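You operate a simulated robot arm through the tools that you are given. There is no shell and no other tool.

The job below is to be done with a simulated robot arm. You get a single attempt, and the scene is never put back.

TASK
Put things in order on the top of the spares cart. At the end: the green coupling stands where the blue cup stood; the blue cup stands where the orange coupling stood; the silver mould block from the top of the spares cart is on the brown carton (marked "GROMMETS"); the orange coupling from the top of the spares cart stands where the silver mould block stood; whatever was shut is shut again. Leave all else as you found it, and nothing knocked over.

The check looks at the end state, three seconds after you hand in, the way a careful person would. Anything else that was tipped, shoved, dropped, spilled or broken makes it a failure.

THE ROBOT
A 6-joint arm with a two-finger parallel gripper, fixed in place. Base frame: the origin is at the foot of the arm, x ahead of it, y to its left, z up; the work surface is at about z = 0.86. Units: m, rad, N and s.
With the tool pointing down near the work surface it reaches from about 0.26 to 0.68 m from the base axis. Its first joint turns from -1.152 to 1.152 rad. Payload 2.9 kg.
The tool frame sits at the grasp point between the pads (the TCP): z along the fingers, y along the line on which they close. The tips reach 0.03 m beyond it. Largest opening 0.11 m; finger width 0.02, thickness 0.01; the body of the gripper, 0.048 by 0.112 m, starts 0.055 m behind the TCP.
Orientation is told as [roll, pitch, yaw] about the base's x, y, z axes, in that order, counted from this pose: with the fingers straight down and closing along the base's y, the tool's x points along the base's -x, its y along +y and its z along -z.

THE INTERFACE
- The arm moves only by the tool send_rows. Its arguments are lists of equal length, an entry for each row: "xyz": the shift along the tool's x, y, z in units of 25 mm (1.0 is 25 mm), a list of three; "rotation": the turn, a rotation vector about the tool's x, y, z in units of 5 degrees (1.0 is 5 degrees), a list of three; "fingers": the gripper command, from -1 (fully open) to 1 (shut), values between in proportion. In form: {"xyz": [[x, y, z], ...], "rotation": [[wx, wy, wz], ...], "fingers": [fingers, ...]}. A call has 1 to 20 rows; each row shifts and turns the commanded pose from where the row before left it, along the tool's axes as they then stand. A call with a number of a shift or a turn outside -1 to 1 is refused whole. A row lasts 0.2 s, in which the tool goes at most 0.05 m and 0.15 rad; a call with a longer step from one row to the next is refused whole, and so is a gripper value outside its range. A pose out of reach is approached as far as the arm can. The call stops where the force on the tool passes 40 N (or 10 N more than at its start, if that is more) or the arm is blocked; 0.2 s more then pass. The fingers move at their own pace (about 0.108 m/s each) and stop on an object; they squeeze with about 28 N. The grip force told is the motor's: it shows also when the fingers shut on nothing. Time passes only in rows, and 0.2 s behind the last, so rows that do not move let the fingers close. It gives the time, the measured TCP pose, the force on the tool (base axes), the opening and the grip force at its end, in the units of the frame above (readings bear some noise), with the torque about the TCP (base axes, N m) and any sound that the robot's microphone picked up.
- Cameras (640 x 400 px; columns grow to the right, rows downward): "scene" is fixed at [0.0921, 0.4429, 1.4017]; the picture's right is [-0.63, -0.78, 0.00], its down [-0.33, 0.26, -0.91] and it looks along [0.70, -0.57, -0.42] (base axes); focal length 321 px, centre (320, 200). "wrist" rides on the gripper at [0.072, 0.017, -0.103] in the tool frame; the picture's right is [-0.23, 0.97, 0.00], its down [-0.76, -0.18, -0.62] and it looks along [-0.61, -0.14, 0.78] (tool axes); focal length 222 px, centre (320, 200). There is no depth. A picture from a camera that has moved, and an enlarged one, comes with that camera's place and axes in the base frame and with its lens.
- capture(camera): a new picture of that camera. No time passes.
- close_up(camera, box): a new picture of the part [left, top, right, bottom] of that camera's present view, enlarged. No time passes.
- sign_off(): hands the job in; it is judged then, once.

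Nothing tells you positions but the pictures and the camera data. Unless the task says otherwise, let go and move clear before handing in.

The tools are called after "Call:" by a JSON object that holds its "api" and its "payload". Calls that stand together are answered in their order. send_rows: Moves the arm, as the interface text tells. Its arguments: {"type":"object","properties":{"xyz":{"type":"array","items":{"type":"array","items":{"type":"number"}}},"rotation":{"type":"array","items":{"type":"array","items":{"type":"number"}}},"fingers":{"type":"array","items":{"type":"number"}}},"required":["xyz","rotation","fingers"]} The other tools are called the same way: capture (camera) takes a picture; close_up (camera, box) takes an enlarged picture of a part of a camera's view; sign_off () hands the job in.

At the start:

```text
t: 0.0
eef_pos: [0.4167, -0.0558, 1.1505]
orientation: [-0.001, -0.001, 0.0]
ft_force: [-0.4, -0.2, -0.5]
wrist_torque: [0.02, 0.01, -0.03]
gripper_width: 0.11
gripper_force: 0.1
```

scene: 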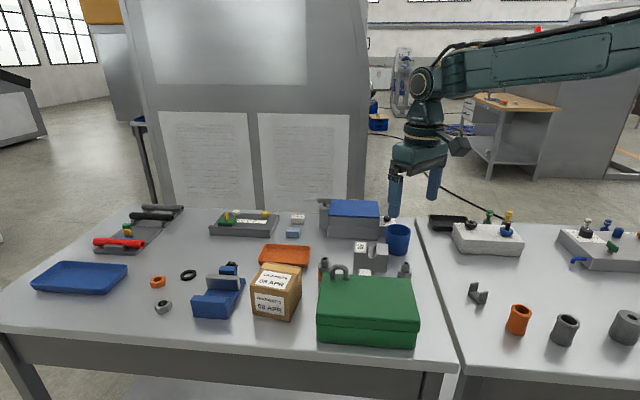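
wrist: 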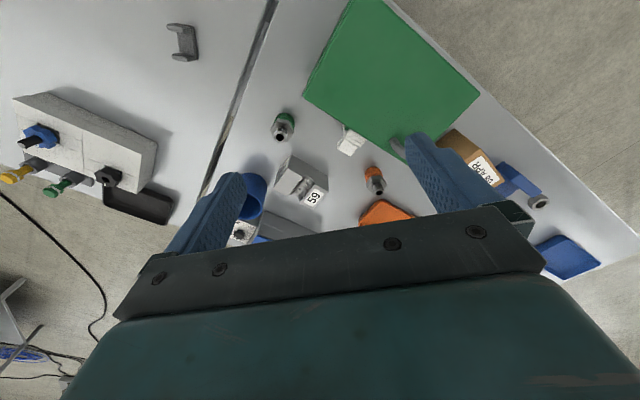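

I see a table with a green box, a brown carton, a blue cup, a silver mould block and two couplings partly hidden behind the green box. I'll look closer before moving anything.

Call:
{"api": "close_up", "payload": {"camera": "scene", "box": [240, 190, 440, 350]}}

Call:
{"api": "close_up", "payload": {"camera": "wrist", "box": [200, 80, 440, 250]}}

Call:
{"api": "close_up", "payload": {"camera": "scene", "box": [420, 190, 640, 350]}}

Call:
{"api": "close_up", "payload": {"camera": "scene", "box": [20, 190, 260, 350]}}

```text
2.50 times, centred on (340, 270) of scene
camera zoom: at [0.0921, 0.4429, 1.4017], right [-0.63, -0.78, 0.0], down [-0.33, 0.26, -0.91], along [0.7, -0.57, -0.42], focal length 803 px, centre (270, 25)
```

zoom: 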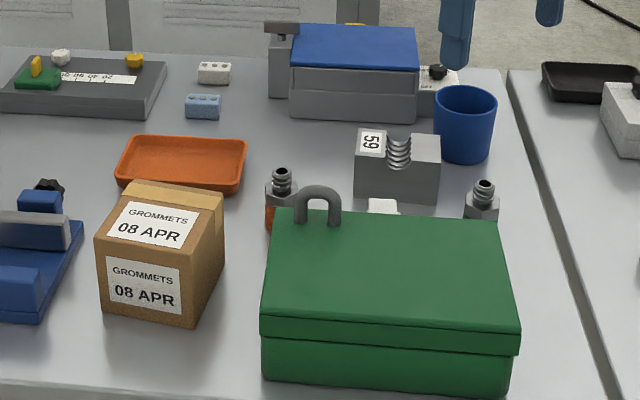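

```text
2.35 times, centred on (320, 165) of wrist
camera zoom: at [0.3442, -0.0393, 1.2532], right [0.23, 0.97, 0.0], down [0.76, -0.18, 0.62], along [0.61, -0.14, -0.78], focal length 523 px, centre (320, 282)
```

zoom: 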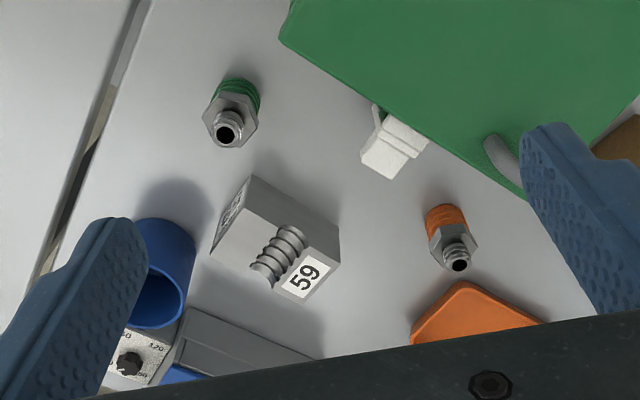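

```text
2.50 times, centred on (530, 270) of scene
camera zoom: at [0.0921, 0.4429, 1.4017], right [-0.63, -0.78, 0.0], down [-0.33, 0.26, -0.91], along [0.7, -0.57, -0.42], focal length 803 px, centre (-205, 25)
```

zoom: 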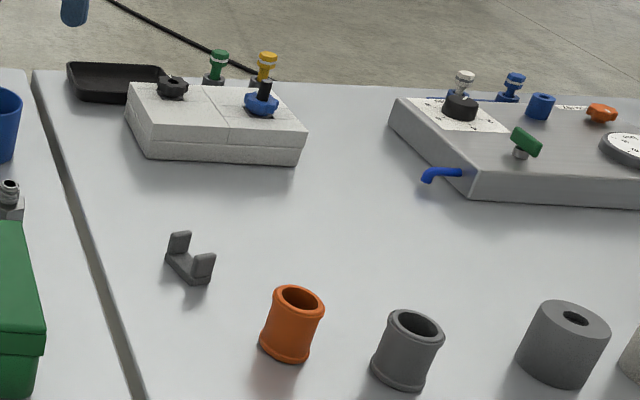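

```text
2.50 times, centred on (140, 270) of scene
camera zoom: at [0.0921, 0.4429, 1.4017], right [-0.63, -0.78, 0.0], down [-0.33, 0.26, -0.91], along [0.7, -0.57, -0.42], focal length 803 px, centre (770, 25)
```

zoom: 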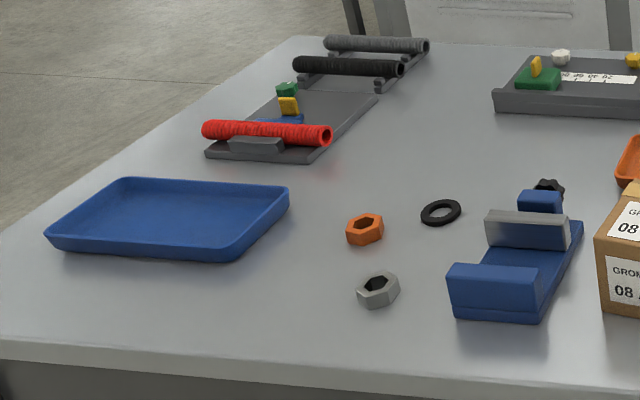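

The green coupling seems to stand near (0.46, -0.13), the orange coupling near (0.60, 0.01) and the cup near (0.57, -0.24). The block lies between them and the carton is near (0.62, 0.16). I'll zoom in further on each to measure better.

Call:
{"api": "close_up", "payload": {"camera": "scene", "box": [340, 195, 420, 245]}}

Call:
{"api": "close_up", "payload": {"camera": "scene", "box": [340, 230, 420, 280]}}

Call:
{"api": "close_up", "payload": {"camera": "scene", "box": [235, 245, 331, 325]}}

Call:
{"api": "close_up", "payload": {"camera": "wrist", "box": [230, 130, 350, 205]}}

```text
8.00 times, centred on (380, 220) of scene
camera zoom: at [0.0921, 0.4429, 1.4017], right [-0.63, -0.78, 0.0], down [-0.33, 0.26, -0.91], along [0.7, -0.57, -0.42], focal length 2570 px, centre (-160, 40)
```

zoom: 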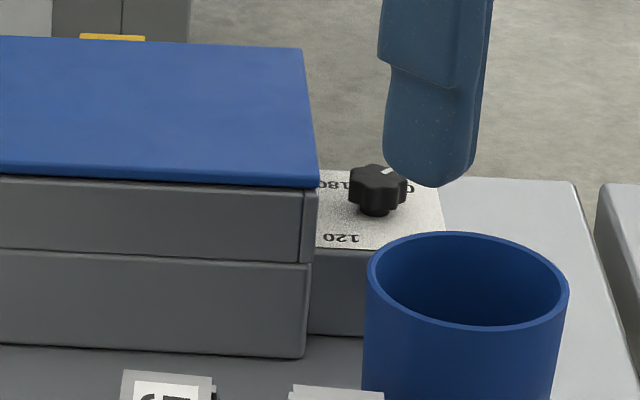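

```text
8.00 times, centred on (380, 255) of scene
camera zoom: at [0.0921, 0.4429, 1.4017], right [-0.63, -0.78, 0.0], down [-0.33, 0.26, -0.91], along [0.7, -0.57, -0.42], focal length 2570 px, centre (-160, -240)
```

zoom: 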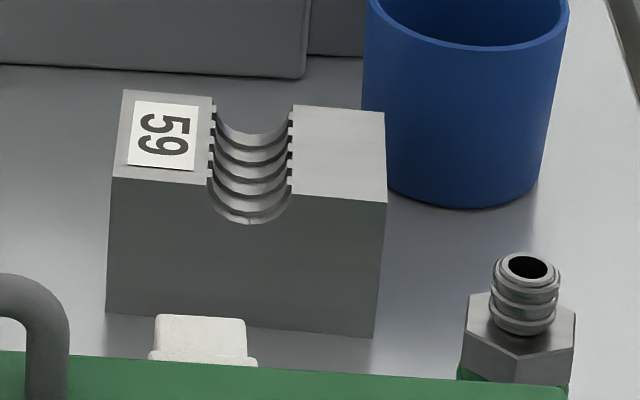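

```text
5.00 times, centred on (283, 285) of scene
camera zoom: at [0.0921, 0.4429, 1.4017], right [-0.63, -0.78, 0.0], down [-0.33, 0.26, -0.91], along [0.7, -0.57, -0.42], focal length 1606 px, centre (505, -225)
```

zoom: 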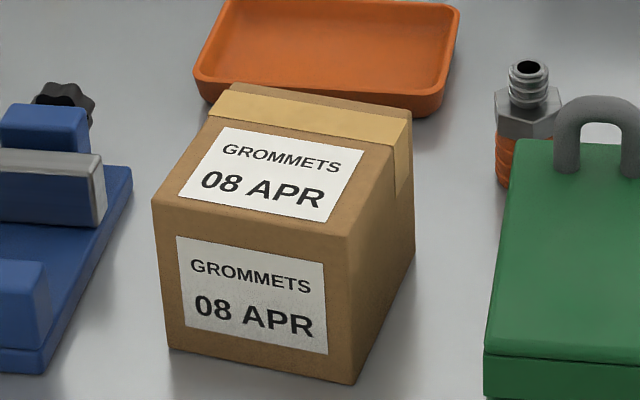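

```text
5.33 times, centred on (290, 168) of wrist
camera zoom: at [0.3442, -0.0393, 1.2532], right [0.23, 0.97, 0.0], down [0.76, -0.18, 0.62], along [0.61, -0.14, -0.78], focal length 1185 px, centre (480, 373)
```

zoom: 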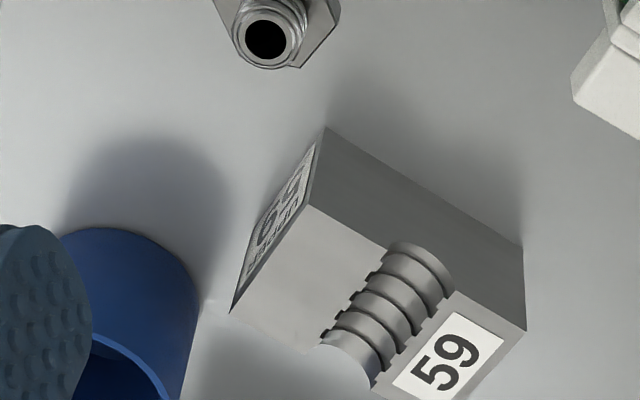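

The block measures about 0.09 x 0.056 x 0.055 m, is centred near (0.578, -0.132) and has its long side at about 42°. The carton top is near (0.608, 0.151) at z≈0.942, turned about 37°. I'll go above the block and turn the gripper to match, then check with the wrist camera.

Call:
{"api": "send_rows", "payload": {"xyz": [[-0.92, -0.437, 0], [-0.92, -0.437, 0], [-0.92, -0.437, 0], [-0.92, -0.437, 0], [-0.92, -0.437, 0], [-0.92, -0.437, 0], [-0.92, -0.437, 0], [0, 0, 0.4], [0, 0, 0.4], [0, 0, 0.4], [0, 0, 0.4], [0, 0, 0.4], [0, 0, 0], [0, 0, 0], [0, 0, 0], [0, 0, 0], [0, 0, 0]], "rotation": [[0, 0, 0], [0, 0, 0], [0, 0, 0], [0, 0, 0], [0, 0, 0], [0, 0, 0], [0, 0, 0], [0, 0, -1], [0, 0, -1], [0, 0, -1], [0, 0, -1], [0, 0, -1], [0, 0, -1], [0, 0, -1], [0, 0, -1], [0, 0, -0.4], [0, 0, 0]], "fingers": [-1, -1, -1, -1, -1, -1, -1, -1, -1, -1, -1, -1, -1, -1, -1, -1, -1]}}

Call:
{"api": "capture", "payload": {"camera": "wrist"}}

Call:
{"api": "capture", "payload": {"camera": "scene"}}

```text
t: 3.6
eef_pos: [0.5774, -0.1335, 1.1012]
orientation: [-0.001, 0.002, 0.734]
ft_force: [-0.2, -0.3, -0.9]
wrist_torque: [-0.01, 0.01, -0.01]
gripper_width: 0.1101
gripper_force: 0.1
```

```text
taken
camera wrist: at [0.5131, -0.1683, 1.2036], right [-0.48, 0.88, 0.0], down [0.68, 0.38, 0.62], along [0.55, 0.3, -0.78], focal length 222 px, centre (320, 200)
```

wrist: 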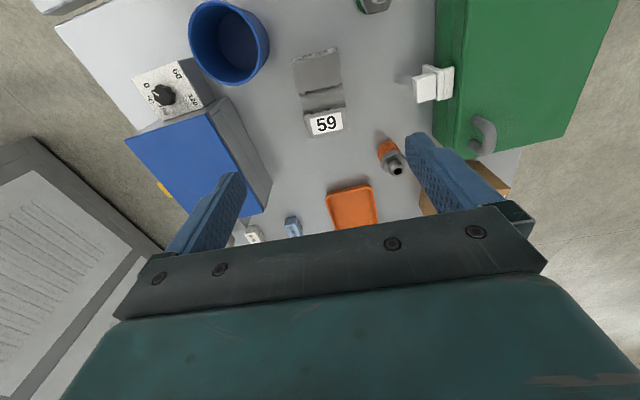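

```text
taken
```

scene: 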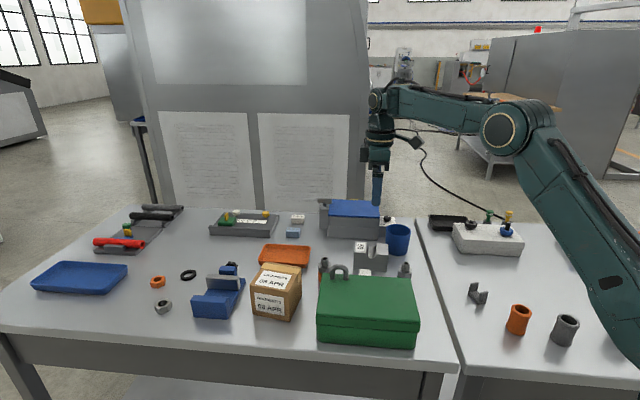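

The gripper is above the block and the cup interior is now in view. I'll zoom in on the block, the cup and the orange coupling to refine positions.

Call:
{"api": "close_up", "payload": {"camera": "wrist", "box": [260, 30, 380, 150]}}

Call:
{"api": "close_up", "payload": {"camera": "wrist", "box": [120, 0, 290, 130]}}

Call:
{"api": "close_up", "payload": {"camera": "wrist", "box": [340, 50, 520, 220]}}

```text
3.33 times, centred on (320, 90) of wrist
camera zoom: at [0.5131, -0.1683, 1.2036], right [-0.48, 0.88, 0.0], down [0.68, 0.38, 0.62], along [0.55, 0.3, -0.78], focal length 740 px, centre (320, 567)
```

zoom: 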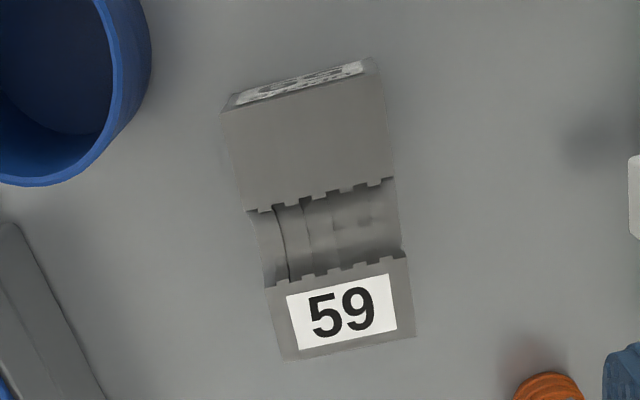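

```text
3.08 times, centred on (205, 65) of wrist
camera zoom: at [0.5131, -0.1683, 1.2036], right [-0.48, 0.88, 0.0], down [0.68, 0.38, 0.62], along [0.55, 0.3, -0.78], focal length 684 px, centre (674, 615)
```

zoom: 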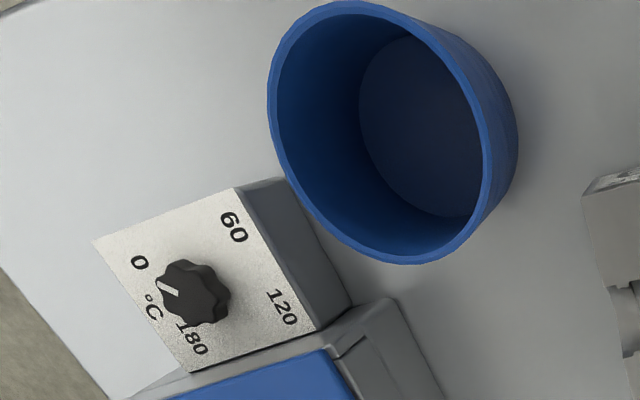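

```text
2.35 times, centred on (430, 135) of wrist
camera zoom: at [0.5131, -0.1683, 1.2036], right [-0.48, 0.88, 0.0], down [0.68, 0.38, 0.62], along [0.55, 0.3, -0.78], focal length 523 px, centre (61, 353)
```

zoom: 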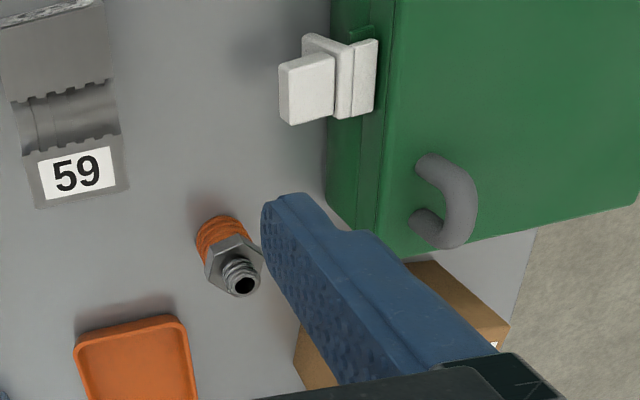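

The wrist view agrees: the block centre is about (0.577, -0.131) at about 41.5°, and the cup is empty at about (0.573, -0.243). I'll go straight down over the block with open fingers.

Call:
{"api": "send_rows", "payload": {"xyz": [[0, 0.05, 1], [0, 0.03, 1], [0, 0, 1], [0, 0, 1], [0, 0, 1], [0, 0, 1], [0, 0, 1], [0, 0, 0.6], [0, 0, 0.6], [0, 0, 0]], "rotation": [[0, 0, 0], [0, 0, 0], [0, 0, 0], [0, 0, 0], [0, 0, 0], [0, 0, 0], [0, 0, 0], [0, 0, 0], [0, 0, 0], [0, 0, 0]], "fingers": [-1, -1, -1, -1, -1, -1, -1, -1, -1, -1]}}

Call:
{"api": "capture", "payload": {"camera": "wrist"}}

Call:
{"api": "close_up", "payload": {"camera": "scene", "box": [310, 180, 430, 290]}}

```text
t: 5.8
eef_pos: [0.5754, -0.133, 0.8982]
orientation: [-0.001, 0.0, 0.733]
ft_force: [-0.3, 0.3, -0.2]
wrist_torque: [-0.02, -0.02, 0.0]
gripper_width: 0.1101
gripper_force: 0.1
```

```text
taken
camera wrist: at [0.5109, -0.1677, 0.9993], right [-0.48, 0.88, 0.0], down [0.68, 0.38, 0.62], along [0.55, 0.3, -0.78], focal length 222 px, centre (320, 200)
```

wrist: 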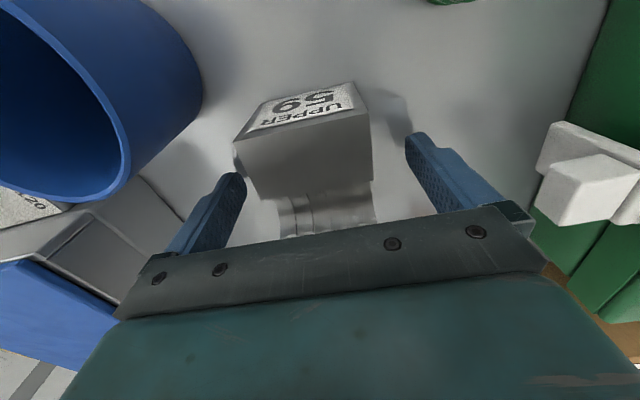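

```text
3.64 times, centred on (370, 235) of scene
camera zoom: at [0.0921, 0.4429, 1.4017], right [-0.63, -0.78, 0.0], down [-0.33, 0.26, -0.91], along [0.7, -0.57, -0.42], focal length 1168 px, centre (138, 73)
```

zoom: 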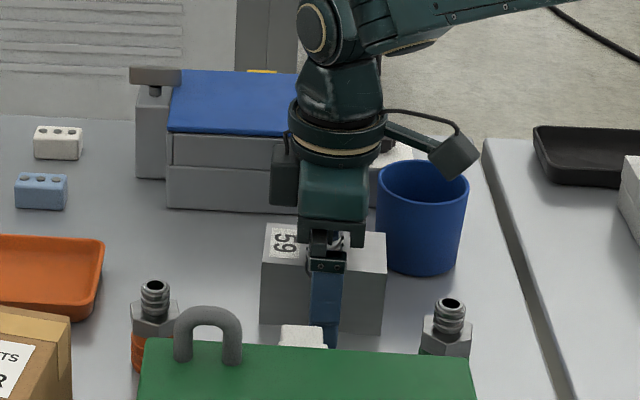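

The fingers straddle the block with clearance all round. I'll close, and lift a little to test the grip.

Call:
{"api": "send_rows", "payload": {"xyz": [[0, 0, 0], [0, 0, 0], [0, 0, 0], [0, 0, 0], [0, 0, -0.4], [0, 0, -0.6], [0, 0, 0]], "rotation": [[0, 0, 0], [0, 0, 0], [0, 0, 0], [0, 0, 0], [0, 0, 0], [0, 0, 0], [0, 0, 0]], "fingers": [1, 1, 1, 1, 1, 1, 1]}}

Call:
{"api": "close_up", "payload": {"camera": "scene", "box": [310, 180, 430, 290]}}

```text
t: 7.4
eef_pos: [0.5755, -0.1321, 0.9214]
orientation: [0.0, 0.0, 0.733]
ft_force: [0.6, 1.0, -6.8]
wrist_torque: [0.0, 0.0, 0.03]
gripper_width: 0.0549
gripper_force: 27.6
```

```text
3.64 times, centred on (370, 235) of scene
camera zoom: at [0.0922, 0.4429, 1.4017], right [-0.63, -0.78, 0.0], down [-0.33, 0.26, -0.91], along [0.7, -0.57, -0.42], focal length 1168 px, centre (138, 73)
```

zoom: 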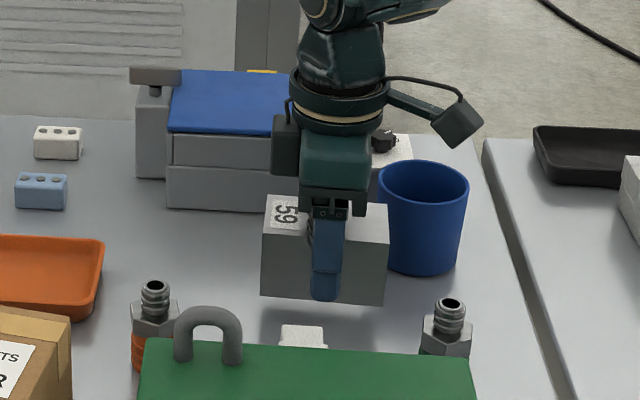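

The block is held (about 0.65 kg) and lifts level. I'll raise it clear, carry it over the carton and turn it to match the carton.

Call:
{"api": "send_rows", "payload": {"xyz": [[0, 0, -0.925], [0, 0, -0.925], [0, 0, -0.925], [0, 0, -0.925], [0, 0, -0.925], [0, 0, -0.925], [-0.5, 0.45, 0], [-0.9, 0.81, 0], [-0.95, 0.85, 0], [-0.95, 0.85, 0], [-0.95, 0.85, 0], [-0.95, 0.85, 0], [-0.95, 0.85, 0], [-0.95, 0.85, 0], [-0.8, 0.72, 0], [-0.51, 0.47, 0], [0, 0, 0], [0, 0, 0], [0, 0, 0]], "rotation": [[0, 0, 0], [0, 0, 0], [0, 0, 0], [0, 0, 0], [0, 0, 0], [0, 0, 0], [0, 0, 0], [0, 0, 0], [0, 0, 0], [0, 0, 0], [0, 0, 0], [0, 0, 0], [0, 0, 0], [0, 0, 0], [0, 0, 0], [0, 0, 0], [0, 0, 0.5], [0, 0, 0.46], [0, 0, 0]], "fingers": [1, 1, 1, 1, 1, 1, 1, 1, 1, 1, 1, 1, 1, 1, 1, 1, 1, 1, 1]}}

Call:
{"api": "capture", "payload": {"camera": "wrist"}}

Call:
{"api": "close_up", "payload": {"camera": "scene", "box": [220, 170, 350, 330]}}

```text
t: 11.4
eef_pos: [0.6073, 0.1497, 1.0598]
orientation: [-0.001, 0.001, 0.649]
ft_force: [0.0, -0.1, -7.2]
wrist_torque: [0.0, 0.03, 0.0]
gripper_width: 0.0549
gripper_force: 27.8
```

```text
taken
camera wrist: at [0.5394, 0.1197, 1.1621], right [-0.41, 0.91, 0.0], down [0.71, 0.32, 0.62], along [0.57, 0.25, -0.78], focal length 222 px, centre (320, 200)
```

wrist: 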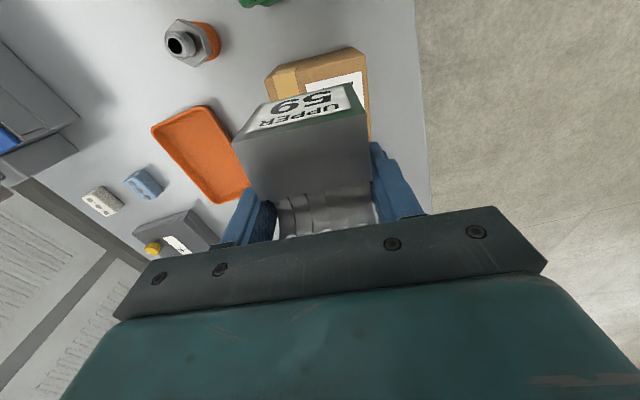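

```text
2.50 times, centred on (285, 250) of scene
camera zoom: at [0.0922, 0.443, 1.4017], right [-0.63, -0.78, 0.0], down [-0.33, 0.26, -0.91], along [0.7, -0.57, -0.42], focal length 803 px, centre (408, 75)
```

zoom: 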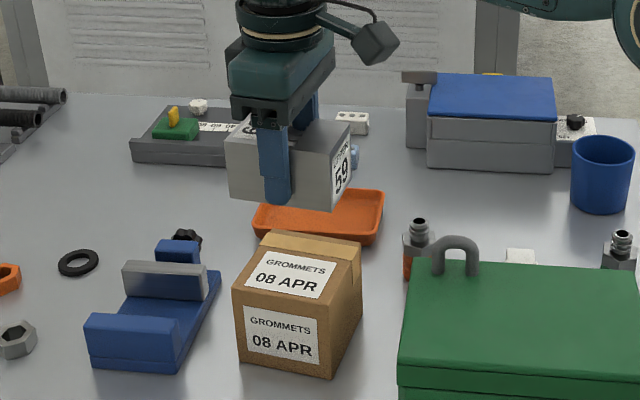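

The block hangs over the carton. I'll check the carton's position under it more closely before lowering.

Call:
{"api": "close_up", "payload": {"camera": "wrist", "box": [240, 30, 400, 150]}}

Call:
{"api": "close_up", "payload": {"camera": "scene", "box": [235, 190, 345, 325]}}

```text
3.33 times, centred on (320, 90) of wrist
camera zoom: at [0.5394, 0.1197, 1.1621], right [-0.41, 0.91, 0.0], down [0.71, 0.32, 0.62], along [0.57, 0.25, -0.78], focal length 740 px, centre (320, 567)
```

zoom: 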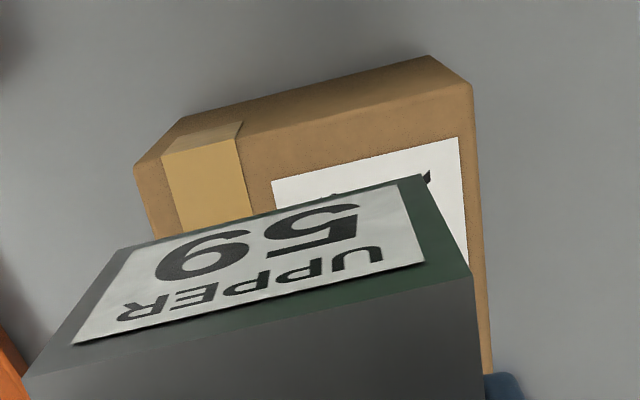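

```text
2.96 times, centred on (290, 258) of scene
camera zoom: at [0.0922, 0.443, 1.4017], right [-0.63, -0.78, 0.0], down [-0.33, 0.26, -0.91], along [0.7, -0.57, -0.42], focal length 952 px, centre (409, 30)
```

zoom: 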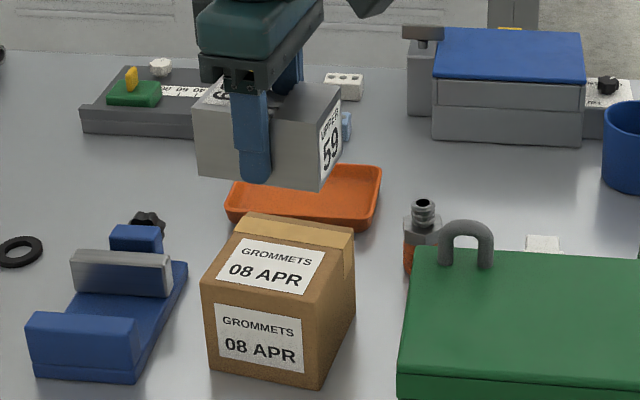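

The carton centre comes out near (0.607, 0.152), so only a 2–3 mm correction is needed. I'll lower most of the way and check.

Call:
{"api": "send_rows", "payload": {"xyz": [[0.06, 0.08, 0.5], [0, 0, 0.8], [0, 0, 0.8], [0, 0, 0.5], [0, 0, 0.3], [0, 0, 0]], "rotation": [[0, 0, 0], [0, 0, 0], [0, 0, 0], [0, 0, 0], [0, 0, 0], [0, 0, 0]], "fingers": [1, 1, 1, 1, 1, 1]}}

Call:
{"api": "close_up", "payload": {"camera": "scene", "box": [235, 215, 335, 325]}}

```text
t: 12.8
eef_pos: [0.6036, 0.15, 0.9855]
orientation: [0.001, -0.001, 0.65]
ft_force: [-0.1, -0.6, -7.2]
wrist_torque: [0.02, 0.02, 0.02]
gripper_width: 0.055
gripper_force: 28.0
```

```text
3.64 times, centred on (285, 270) of scene
camera zoom: at [0.0922, 0.443, 1.4017], right [-0.63, -0.78, 0.0], down [-0.33, 0.26, -0.91], along [0.7, -0.57, -0.42], focal length 1168 px, centre (447, -54)
```

zoom: 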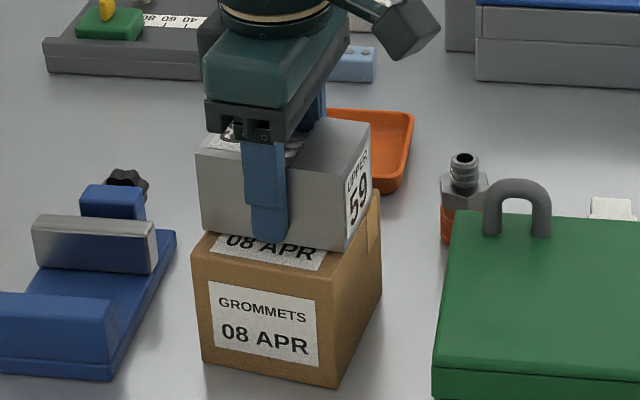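

The block is a few millimetres above the carton. I'll lower in small steps and watch the force.

Call:
{"api": "send_rows", "payload": {"xyz": [[0, 0, 0.08], [0, 0, 0.06], [0, 0, 0]], "rotation": [[0, 0, 0], [0, 0, 0], [0, 0, 0]], "fingers": [1, 1, 1]}}

```text
t: 13.6
eef_pos: [0.6029, 0.1497, 0.9821]
orientation: [-0.001, -0.001, 0.651]
ft_force: [0.0, 0.6, -7.2]
wrist_torque: [0.01, -0.04, -0.03]
gripper_width: 0.0551
gripper_force: 27.9
```

Call:
{"api": "send_rows", "payload": {"xyz": [[0, 0, 0.05], [0, 0, 0.05], [0, 0, 0]], "rotation": [[0, 0, 0], [0, 0, 0], [0, 0, 0]], "fingers": [1, 1, 1]}}

Call:
{"api": "close_up", "payload": {"camera": "scene", "box": [255, 235, 315, 295]}}

```text
t: 14.4
eef_pos: [0.6027, 0.1497, 0.9806]
orientation: [0.0, -0.001, 0.649]
ft_force: [-0.5, -2.2, 2.4]
wrist_torque: [-0.27, 0.41, 0.04]
gripper_width: 0.0548
gripper_force: 28.4
```

```text
6.67 times, centred on (285, 265) of scene
camera zoom: at [0.092, 0.4429, 1.4017], right [-0.63, -0.78, 0.0], down [-0.33, 0.26, -0.91], along [0.7, -0.57, -0.42], focal length 2141 px, centre (553, -233)
```

zoom: 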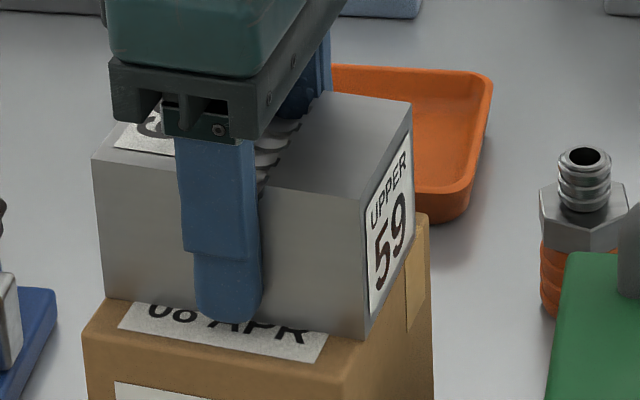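

The carton now carries the block, and the block sits squarely over the carton's top. I'll open the fingers and rise straight up.

Call:
{"api": "send_rows", "payload": {"xyz": [[0, 0, 0.02], [0, 0, 0], [0, 0, 0], [0, 0, 0], [0, 0, 0], [0, 0, -0.4], [0, 0, -0.8], [0, 0, -1], [0, 0, -1], [0, 0, 0]], "rotation": [[0, 0, 0], [0, 0, 0], [0, 0, 0], [0, 0, 0], [0, 0, 0], [0, 0, 0], [0, 0, 0], [0, 0, 0], [0, 0, 0], [0, 0, 0]], "fingers": [1, -0.6, -1, -1, -1, -1, -1, -1, -1, -1]}}

Call:
{"api": "close_up", "payload": {"camera": "scene", "box": [235, 215, 335, 325]}}

Call:
{"api": "capture", "payload": {"camera": "wrist"}}

```text
t: 16.6
eef_pos: [0.6056, 0.1505, 1.0594]
orientation: [-0.001, 0.0, 0.65]
ft_force: [0.5, -0.4, -0.4]
wrist_torque: [0.04, 0.02, -0.02]
gripper_width: 0.1102
gripper_force: 0.1
```

```text
3.64 times, centred on (285, 270) of scene
camera zoom: at [0.0921, 0.4429, 1.4017], right [-0.63, -0.78, 0.0], down [-0.33, 0.26, -0.91], along [0.7, -0.57, -0.42], focal length 1168 px, centre (447, -54)
```

zoom: 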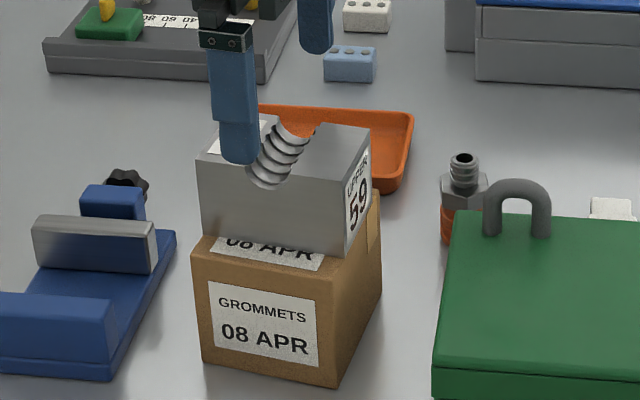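

```text
taken
camera wrist: at [0.5374, 0.1202, 1.1627], right [-0.41, 0.91, 0.0], down [0.71, 0.32, 0.62], along [0.57, 0.25, -0.78], focal length 222 px, centre (320, 200)
```

wrist: 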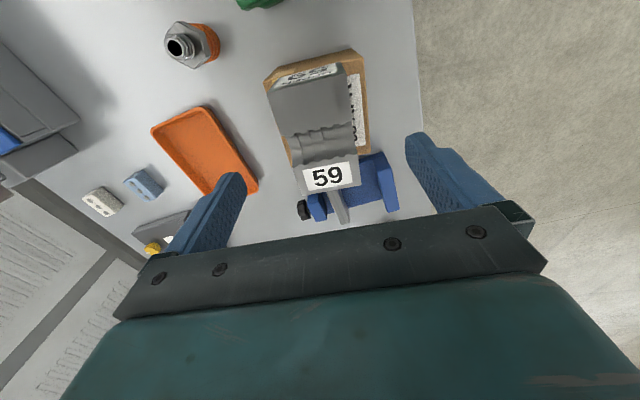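

The block sits squarely on the carton. Next is the orange coupling, so I'll look at its exact centre and the direction of its hex flats.

Call:
{"api": "close_up", "payload": {"camera": "wrist", "box": [145, 5, 245, 80]}}

Call:
{"api": "close_up", "payload": {"camera": "wrist", "box": [240, 30, 400, 230]}}

Call:
{"api": "close_up", "payload": {"camera": "scene", "box": [310, 245, 350, 285]}}

```text
5.33 times, centred on (195, 42) of wrist
camera zoom: at [0.5374, 0.1202, 1.1627], right [-0.41, 0.91, 0.0], down [0.71, 0.32, 0.62], along [0.57, 0.25, -0.78], focal length 1185 px, centre (987, 1040)
```

zoom: 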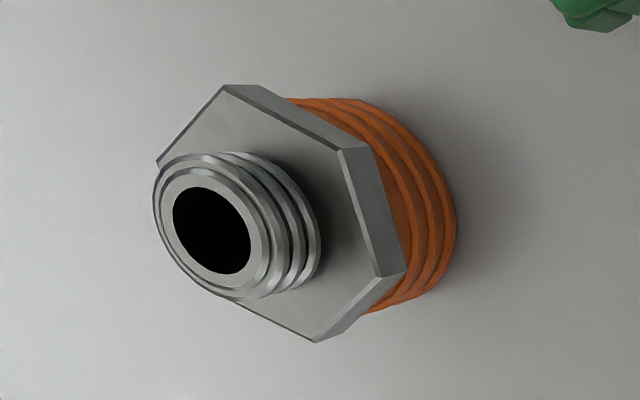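

```text
2.00 times, centred on (320, 130) of wrist
camera zoom: at [0.5374, 0.1202, 1.1627], right [-0.41, 0.91, 0.0], down [0.71, 0.32, 0.62], along [0.57, 0.25, -0.78], focal length 444 px, centre (320, 340)
```

zoom: 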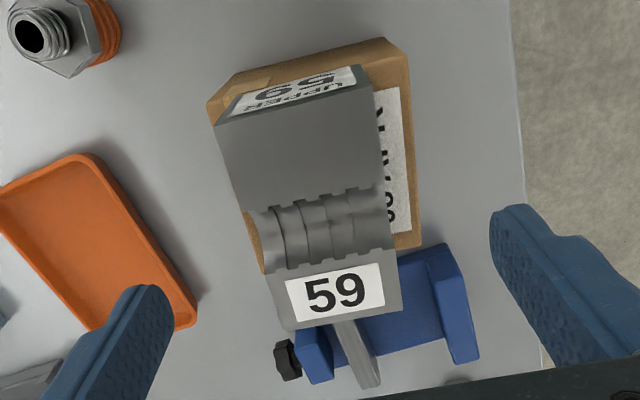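

```text
10.00 times, centred on (330, 265) of scene
camera zoom: at [0.0921, 0.4429, 1.4017], right [-0.63, -0.78, 0.0], down [-0.33, 0.26, -0.91], along [0.7, -0.57, -0.42], focal length 3212 px, centre (220, -450)
```

zoom: 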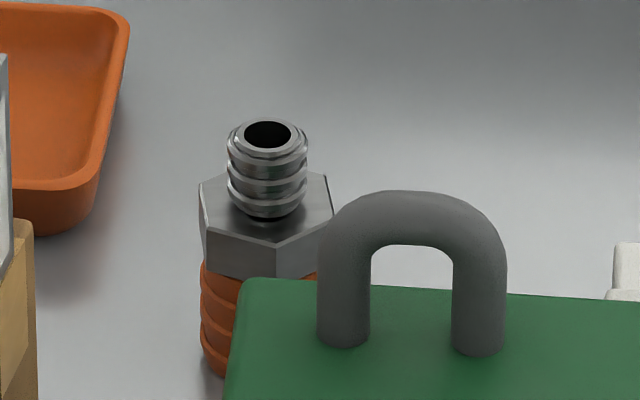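

The orange coupling's centre is near (0.606, 0.0115), and its hex is about 0.0325 m across flats at z≈0.897–0.908. I'll move above it, set the yaw to 27° to match a pair of flats, and narrow the fingers to about 0.07 m.

Call:
{"api": "send_rows", "payload": {"xyz": [[0.558, -0.74, 0], [0.558, -0.74, 0], [0.558, -0.74, 0], [0.558, -0.74, 0], [0.558, -0.74, 0], [0.558, -0.74, 0], [0, 0, 0], [0, 0, 0], [0, 0, 0], [0, 0, 0]], "rotation": [[0, 0, 0], [0, 0, 0], [0, 0, 0], [0, 0, 0], [0, 0, 0], [0, 0, 0], [0, 0, 1], [0, 0, 1], [0, 0, 0.04], [0, 0, 0]], "fingers": [-1, -1, -1, -1, -1, -1, -0.273, -0.273, -0.273, -0.273]}}

Call:
{"api": "capture", "payload": {"camera": "wrist"}}

Call:
{"api": "close_up", "payload": {"camera": "scene", "box": [230, 180, 430, 330]}}

```text
t: 18.8
eef_pos: [0.6024, 0.011, 1.0591]
orientation: [0.0, -0.001, 0.472]
ft_force: [-0.2, 0.2, 0.1]
wrist_torque: [-0.04, -0.02, 0.03]
gripper_width: 0.0701
gripper_force: 0.0
```

```text
taken
camera wrist: at [0.5323, -0.0062, 1.1628], right [-0.24, 0.97, 0.0], down [0.76, 0.19, 0.62], along [0.61, 0.15, -0.78], focal length 222 px, centre (320, 200)
```

wrist: 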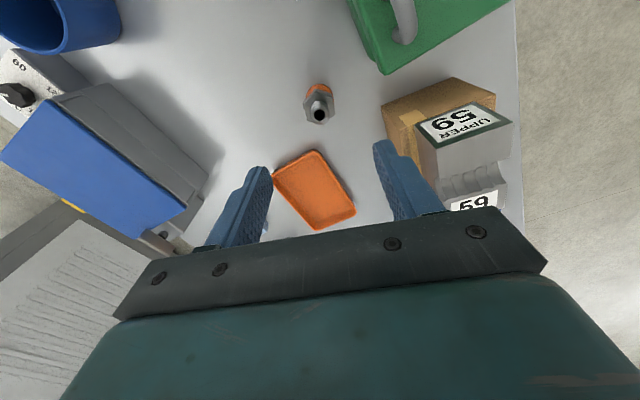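

```text
2.67 times, centred on (330, 255) of scene
camera zoom: at [0.0921, 0.4429, 1.4017], right [-0.63, -0.78, 0.0], down [-0.33, 0.26, -0.91], along [0.7, -0.57, -0.42], focal length 856 px, centre (293, 53)
```

zoom: 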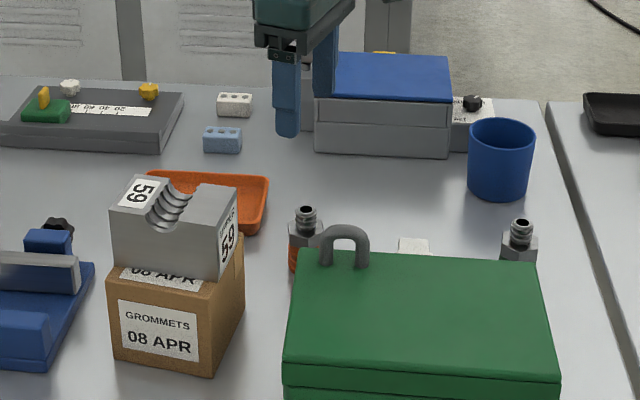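

Call:
{"api": "close_up", "payload": {"camera": "wrist", "box": [280, 70, 360, 140]}}

```text
5.71 times, centred on (320, 105) of wrist
camera zoom: at [0.5323, -0.0062, 1.1628], right [-0.24, 0.97, 0.0], down [0.76, 0.19, 0.62], along [0.61, 0.15, -0.78], focal length 1269 px, centre (320, 743)
```

zoom: 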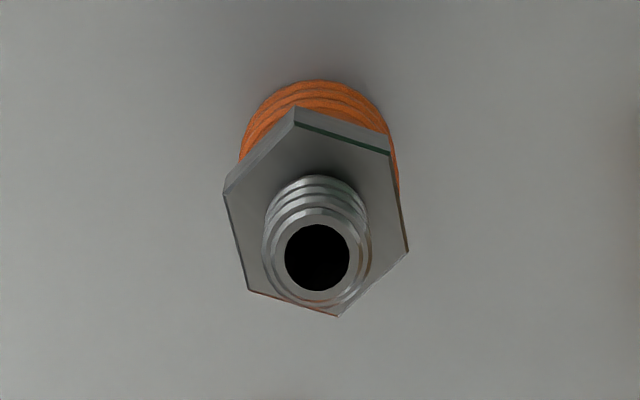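

The coupling centre is confirmed at (0.606, 0.0114), with a flat direction matching yaw 27°. I'll correct by 3 mm and go down most of the way.

Call:
{"api": "send_rows", "payload": {"xyz": [[-0.125, -0.045, 0.5], [0, 0, 1], [0, 0, 1], [0, 0, 1], [0, 0, 1], [0, 0, 0.5], [0, 0, 0]], "rotation": [[0, 0, 0], [0, 0, 0], [0, 0, 0], [0, 0, 0], [0, 0, 0], [0, 0, 0], [0, 0, 0]], "fingers": [-0.273, -0.273, -0.273, -0.273, -0.273, -0.273, -0.273]}}

Call:
{"api": "capture", "payload": {"camera": "wrist"}}

Call:
{"api": "close_up", "payload": {"camera": "scene", "box": [250, 190, 400, 300]}}

```text
t: 20.4
eef_pos: [0.6068, 0.0109, 0.9345]
orientation: [0.001, 0.0, 0.472]
ft_force: [-0.4, -0.3, 0.5]
wrist_torque: [-0.03, -0.02, 0.01]
gripper_width: 0.0697
gripper_force: 0.1
```

```text
taken
camera wrist: at [0.5361, -0.0061, 1.0375], right [-0.24, 0.97, 0.0], down [0.76, 0.19, 0.62], along [0.6, 0.15, -0.78], focal length 222 px, centre (320, 200)
```

wrist: 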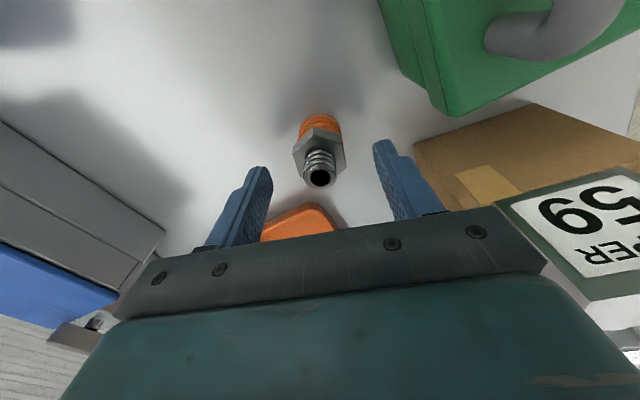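

```text
3.64 times, centred on (325, 245) of scene
camera zoom: at [0.0921, 0.4429, 1.4017], right [-0.63, -0.78, 0.0], down [-0.33, 0.26, -0.91], along [0.7, -0.57, -0.42], focal length 1168 px, centre (302, 36)
```

zoom: 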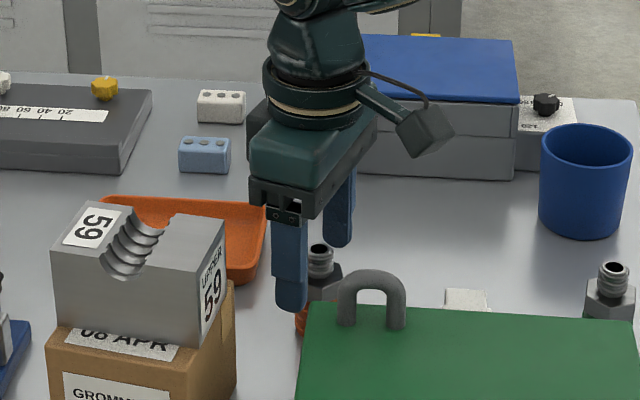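

The fingers are centred on either side of the coupling and clear of the carton and the green box. I'll go down the rest of the way and close.

Call:
{"api": "send_rows", "payload": {"xyz": [[0, 0, 0.5], [0, 0, 0.5], [0, 0, 0.38], [0, 0, 0], [0, 0, 0], [0, 0, 0], [0, 0, 0], [0, 0, 0]], "rotation": [[0, 0, 0], [0, 0, 0], [0, 0, 0], [0, 0, 0], [0, 0, 0], [0, 0, 0], [0, 0, 0], [0, 0, 0]], "fingers": [-0.273, -0.273, -0.273, -0.273, 1, 1, 1, 1]}}

Call:
{"api": "capture", "payload": {"camera": "wrist"}}

Call:
{"api": "close_up", "payload": {"camera": "scene", "box": [270, 200, 370, 290]}}

```text
t: 22.2
eef_pos: [0.6065, 0.0124, 0.8997]
orientation: [-0.001, 0.001, 0.471]
ft_force: [-0.3, -0.1, -0.5]
wrist_torque: [0.0, -0.01, -0.02]
gripper_width: 0.0371
gripper_force: 28.2
```

```text
taken
camera wrist: at [0.5353, -0.0059, 1.0026], right [-0.24, 0.97, 0.0], down [0.76, 0.19, 0.62], along [0.6, 0.15, -0.78], focal length 222 px, centre (320, 200)
```

wrist: 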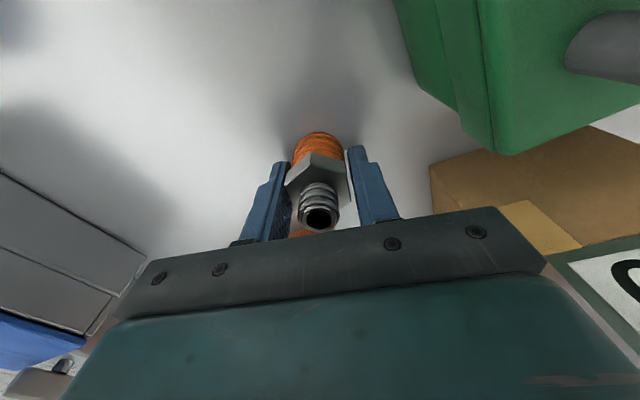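

```text
4.44 times, centred on (320, 245) of scene
camera zoom: at [0.0921, 0.4429, 1.4017], right [-0.63, -0.78, 0.0], down [-0.33, 0.26, -0.91], along [0.7, -0.57, -0.42], focal length 1428 px, centre (320, 0)
```

zoom: 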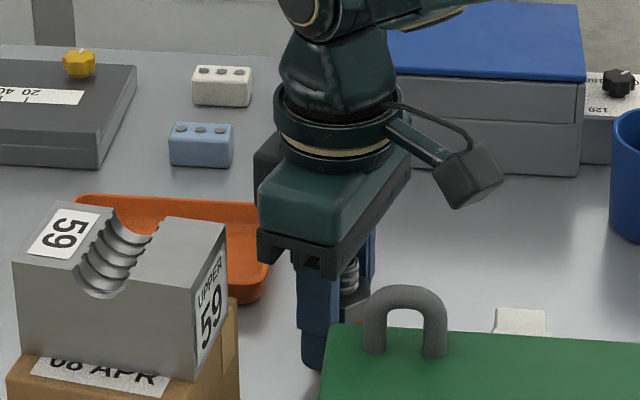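

The fingers stopped at 0.037 m on the coupling. I'll lift slightly and check the hold.

Call:
{"api": "send_rows", "payload": {"xyz": [[0, 0, -0.3], [0, 0, -0.5], [0, 0, -0.5], [0, 0, 0]], "rotation": [[0, 0, 0], [0, 0, 0], [0, 0, 0], [0, 0, 0]], "fingers": [1, 1, 1, 1]}}

Call:
{"api": "close_up", "payload": {"camera": "wrist", "box": [240, 90, 400, 240]}}

Call:
{"api": "close_up", "payload": {"camera": "scene", "box": [270, 200, 370, 290]}}

```text
t: 23.2
eef_pos: [0.6074, 0.0115, 0.9314]
orientation: [0.0, 0.0, 0.47]
ft_force: [0.8, 1.2, -1.3]
wrist_torque: [0.02, -0.01, 0.03]
gripper_width: 0.0368
gripper_force: 27.7
```

```text
2.67 times, centred on (320, 165) of wrist
camera zoom: at [0.5361, -0.0065, 1.0351], right [-0.24, 0.97, 0.0], down [0.76, 0.19, 0.62], along [0.6, 0.15, -0.78], focal length 592 px, centre (320, 293)
```

zoom: 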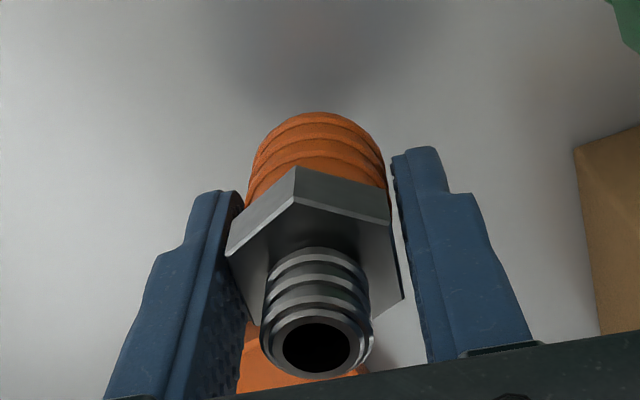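

```text
4.44 times, centred on (320, 245) of scene
camera zoom: at [0.0921, 0.4429, 1.4017], right [-0.63, -0.78, 0.0], down [-0.33, 0.26, -0.91], along [0.7, -0.57, -0.42], focal length 1428 px, centre (320, 0)
```

zoom: 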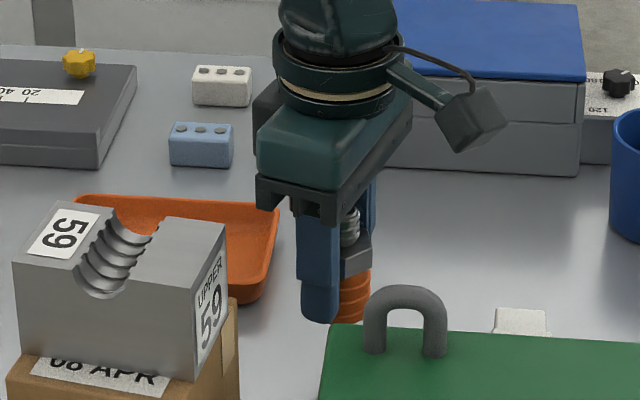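

The coupling is upright in the grip. I'll raise it and carry it to the block's old place at (0.577, -0.131).

Call:
{"api": "send_rows", "payload": {"xyz": [[0, 0, -0.93], [0, 0, -0.93], [0, 0, -0.93], [0.35, -0.43, 0], [0.6, -0.75, 0], [0.65, -0.81, 0], [0.65, -0.81, 0], [0.65, -0.81, 0], [0.45, -0.56, 0], [0.27, -0.34, 0], [0, 0, 0], [0, 0, 0]], "rotation": [[0, 0, 0], [0, 0, 0], [0, 0, 0], [0, 0, 0], [0, 0, 0], [0, 0, 0], [0, 0, 0], [0, 0, 0], [0, 0, 0], [0, 0, 0], [0, 0, 0], [0, 0, 0]], "fingers": [1, 1, 1, 1, 1, 1, 1, 1, 1, 1, 1, 1]}}

Call:
{"api": "capture", "payload": {"camera": "wrist"}}

Call:
{"api": "capture", "payload": {"camera": "scene"}}

```text
t: 25.8
eef_pos: [0.5779, -0.1302, 1.0031]
orientation: [-0.001, 0.0, 0.471]
ft_force: [0.0, -0.6, -0.8]
wrist_torque: [0.02, -0.02, 0.05]
gripper_width: 0.037
gripper_force: 28.0
```

```text
taken
camera wrist: at [0.5054, -0.1481, 1.1056], right [-0.24, 0.97, 0.0], down [0.76, 0.19, 0.62], along [0.6, 0.15, -0.78], focal length 222 px, centre (320, 200)
```

wrist: 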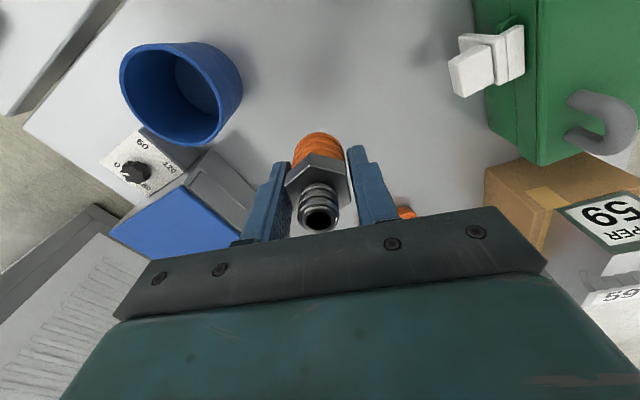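

```text
taken
```

scene: 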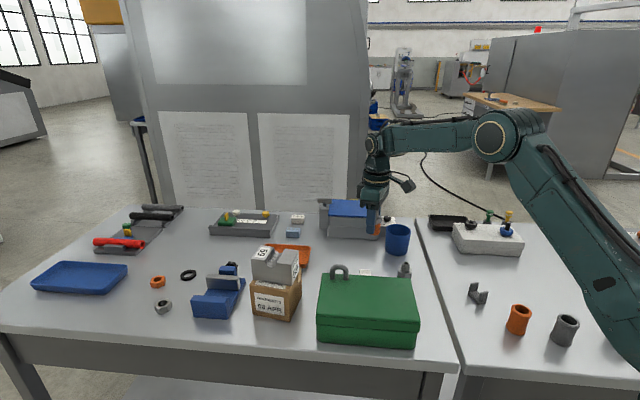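

I'm over the target spot. I'll lower to just above the surface, then set it down in small steps.

Call:
{"api": "send_rows", "payload": {"xyz": [[0, 0, 0.6], [0, 0, 0.9], [0, 0, 0.9], [0, 0, 0.8], [0, 0, 0.5], [0, 0, 0.28], [0, 0, 0]], "rotation": [[0, 0, 0], [0, 0, 0], [0, 0, 0], [0, 0, 0], [0, 0, 0], [0, 0, 0], [0, 0, 0]], "fingers": [1, 1, 1, 1, 1, 1, 1]}}

Call:
{"api": "close_up", "payload": {"camera": "scene", "box": [330, 200, 430, 290]}}

```text
t: 27.4
eef_pos: [0.5781, -0.1301, 0.9032]
orientation: [-0.001, -0.001, 0.472]
ft_force: [-0.2, 0.2, -0.9]
wrist_torque: [-0.03, 0.0, 0.01]
gripper_width: 0.037
gripper_force: 27.6
```

```text
4.44 times, centred on (380, 245) of scene
camera zoom: at [0.0921, 0.4429, 1.4017], right [-0.63, -0.78, 0.0], down [-0.33, 0.26, -0.91], along [0.7, -0.57, -0.42], focal length 1428 px, centre (53, 0)
```

zoom: 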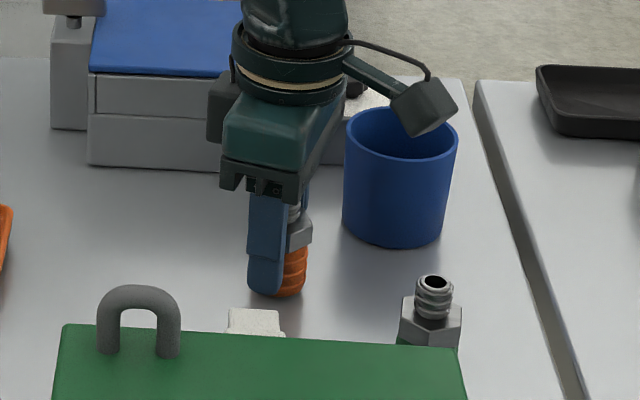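

Call:
{"api": "send_rows", "payload": {"xyz": [[0, 0, 0.05], [0, 0, 0.05], [0, 0, 0.03], [0, 0, 0]], "rotation": [[0, 0, 0], [0, 0, 0], [0, 0, 0], [0, 0, 0]], "fingers": [1, 1, 1, 1]}}

```text
t: 28.4
eef_pos: [0.5775, -0.1298, 0.8999]
orientation: [0.001, 0.0, 0.472]
ft_force: [0.2, -0.4, -0.8]
wrist_torque: [0.0, 0.0, -0.01]
gripper_width: 0.0367
gripper_force: 28.1
```

Call:
{"api": "send_rows", "payload": {"xyz": [[0, 0, 0.03], [0, 0, 0.03], [0, 0, 0]], "rotation": [[0, 0, 0], [0, 0, 0], [0, 0, 0]], "fingers": [1, 1, 1]}}

Call:
{"api": "close_up", "payload": {"camera": "scene", "box": [350, 230, 400, 280]}}

```text
t: 29.2
eef_pos: [0.5778, -0.1302, 0.899]
orientation: [0.001, 0.0, 0.47]
ft_force: [-2.2, 0.9, 4.9]
wrist_torque: [-0.02, 0.1, -0.02]
gripper_width: 0.0371
gripper_force: 28.4
```

```text
8.00 times, centred on (375, 255) of scene
camera zoom: at [0.092, 0.443, 1.4017], right [-0.63, -0.78, 0.0], down [-0.33, 0.26, -0.91], along [0.7, -0.57, -0.42], focal length 2570 px, centre (-120, -240)
```

zoom: 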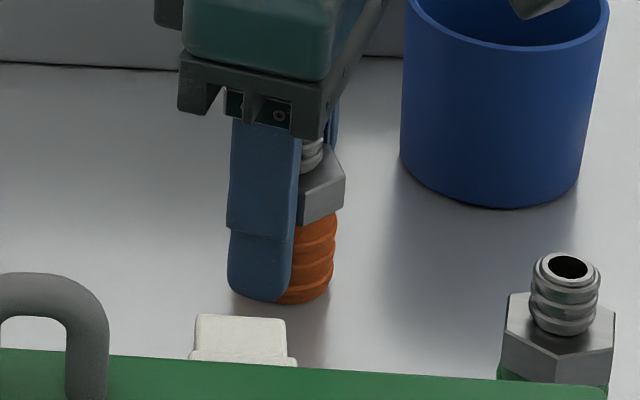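

The coupling stands on the surface. I'll open the fingers and rise straight up.

Call:
{"api": "send_rows", "payload": {"xyz": [[0, 0, 0], [0, 0, 0], [0, 0, 0], [0, 0, 0], [0, 0, -0.4], [0, 0, -0.8], [0, 0, -1], [0, 0, -1], [0, 0, -1], [0, 0, -1], [0, 0, -1], [0, 0, 0]], "rotation": [[0, 0, 0], [0, 0, 0], [0, 0, 0], [0, 0, 0], [0, 0, 0], [0, 0, 0], [0, 0, 0], [0, 0, 0], [0, 0, 0], [0, 0, 0], [0, 0, 0], [0, 0, 0]], "fingers": [0, -0.273, -0.273, -0.273, -0.273, -0.273, -0.273, -0.273, -0.273, -0.273, -0.273, -0.273]}}

Call:
{"api": "close_up", "payload": {"camera": "scene", "box": [330, 200, 430, 290]}}

Call:
{"api": "capture", "payload": {"camera": "wrist"}}

```text
t: 31.8
eef_pos: [0.5772, -0.1296, 1.0532]
orientation: [-0.001, 0.0, 0.472]
ft_force: [-0.8, -0.2, 0.2]
wrist_torque: [0.0, 0.01, -0.02]
gripper_width: 0.0701
gripper_force: 0.1
```

```text
4.44 times, centred on (380, 245) of scene
camera zoom: at [0.0921, 0.4429, 1.4017], right [-0.63, -0.78, 0.0], down [-0.33, 0.26, -0.91], along [0.7, -0.57, -0.42], focal length 1428 px, centre (53, 0)
```

zoom: 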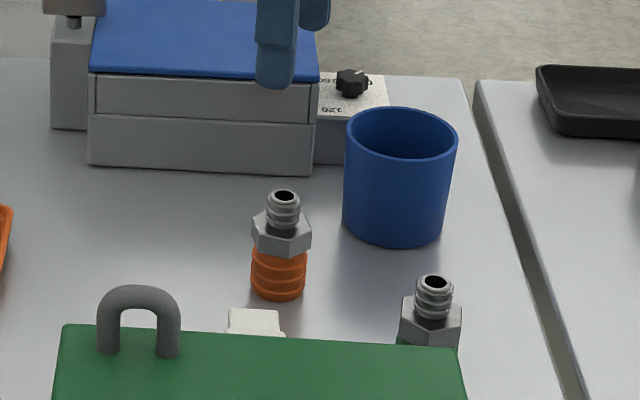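

```text
taken
camera wrist: at [0.5046, -0.1472, 1.1561], right [-0.24, 0.97, 0.0], down [0.76, 0.19, 0.62], along [0.6, 0.15, -0.78], focal length 222 px, centre (320, 200)
```

wrist: 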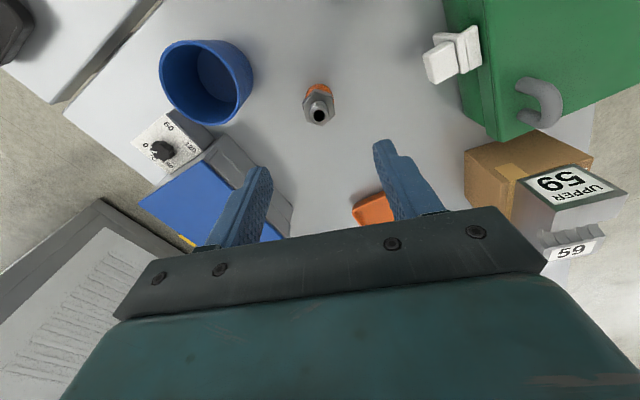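

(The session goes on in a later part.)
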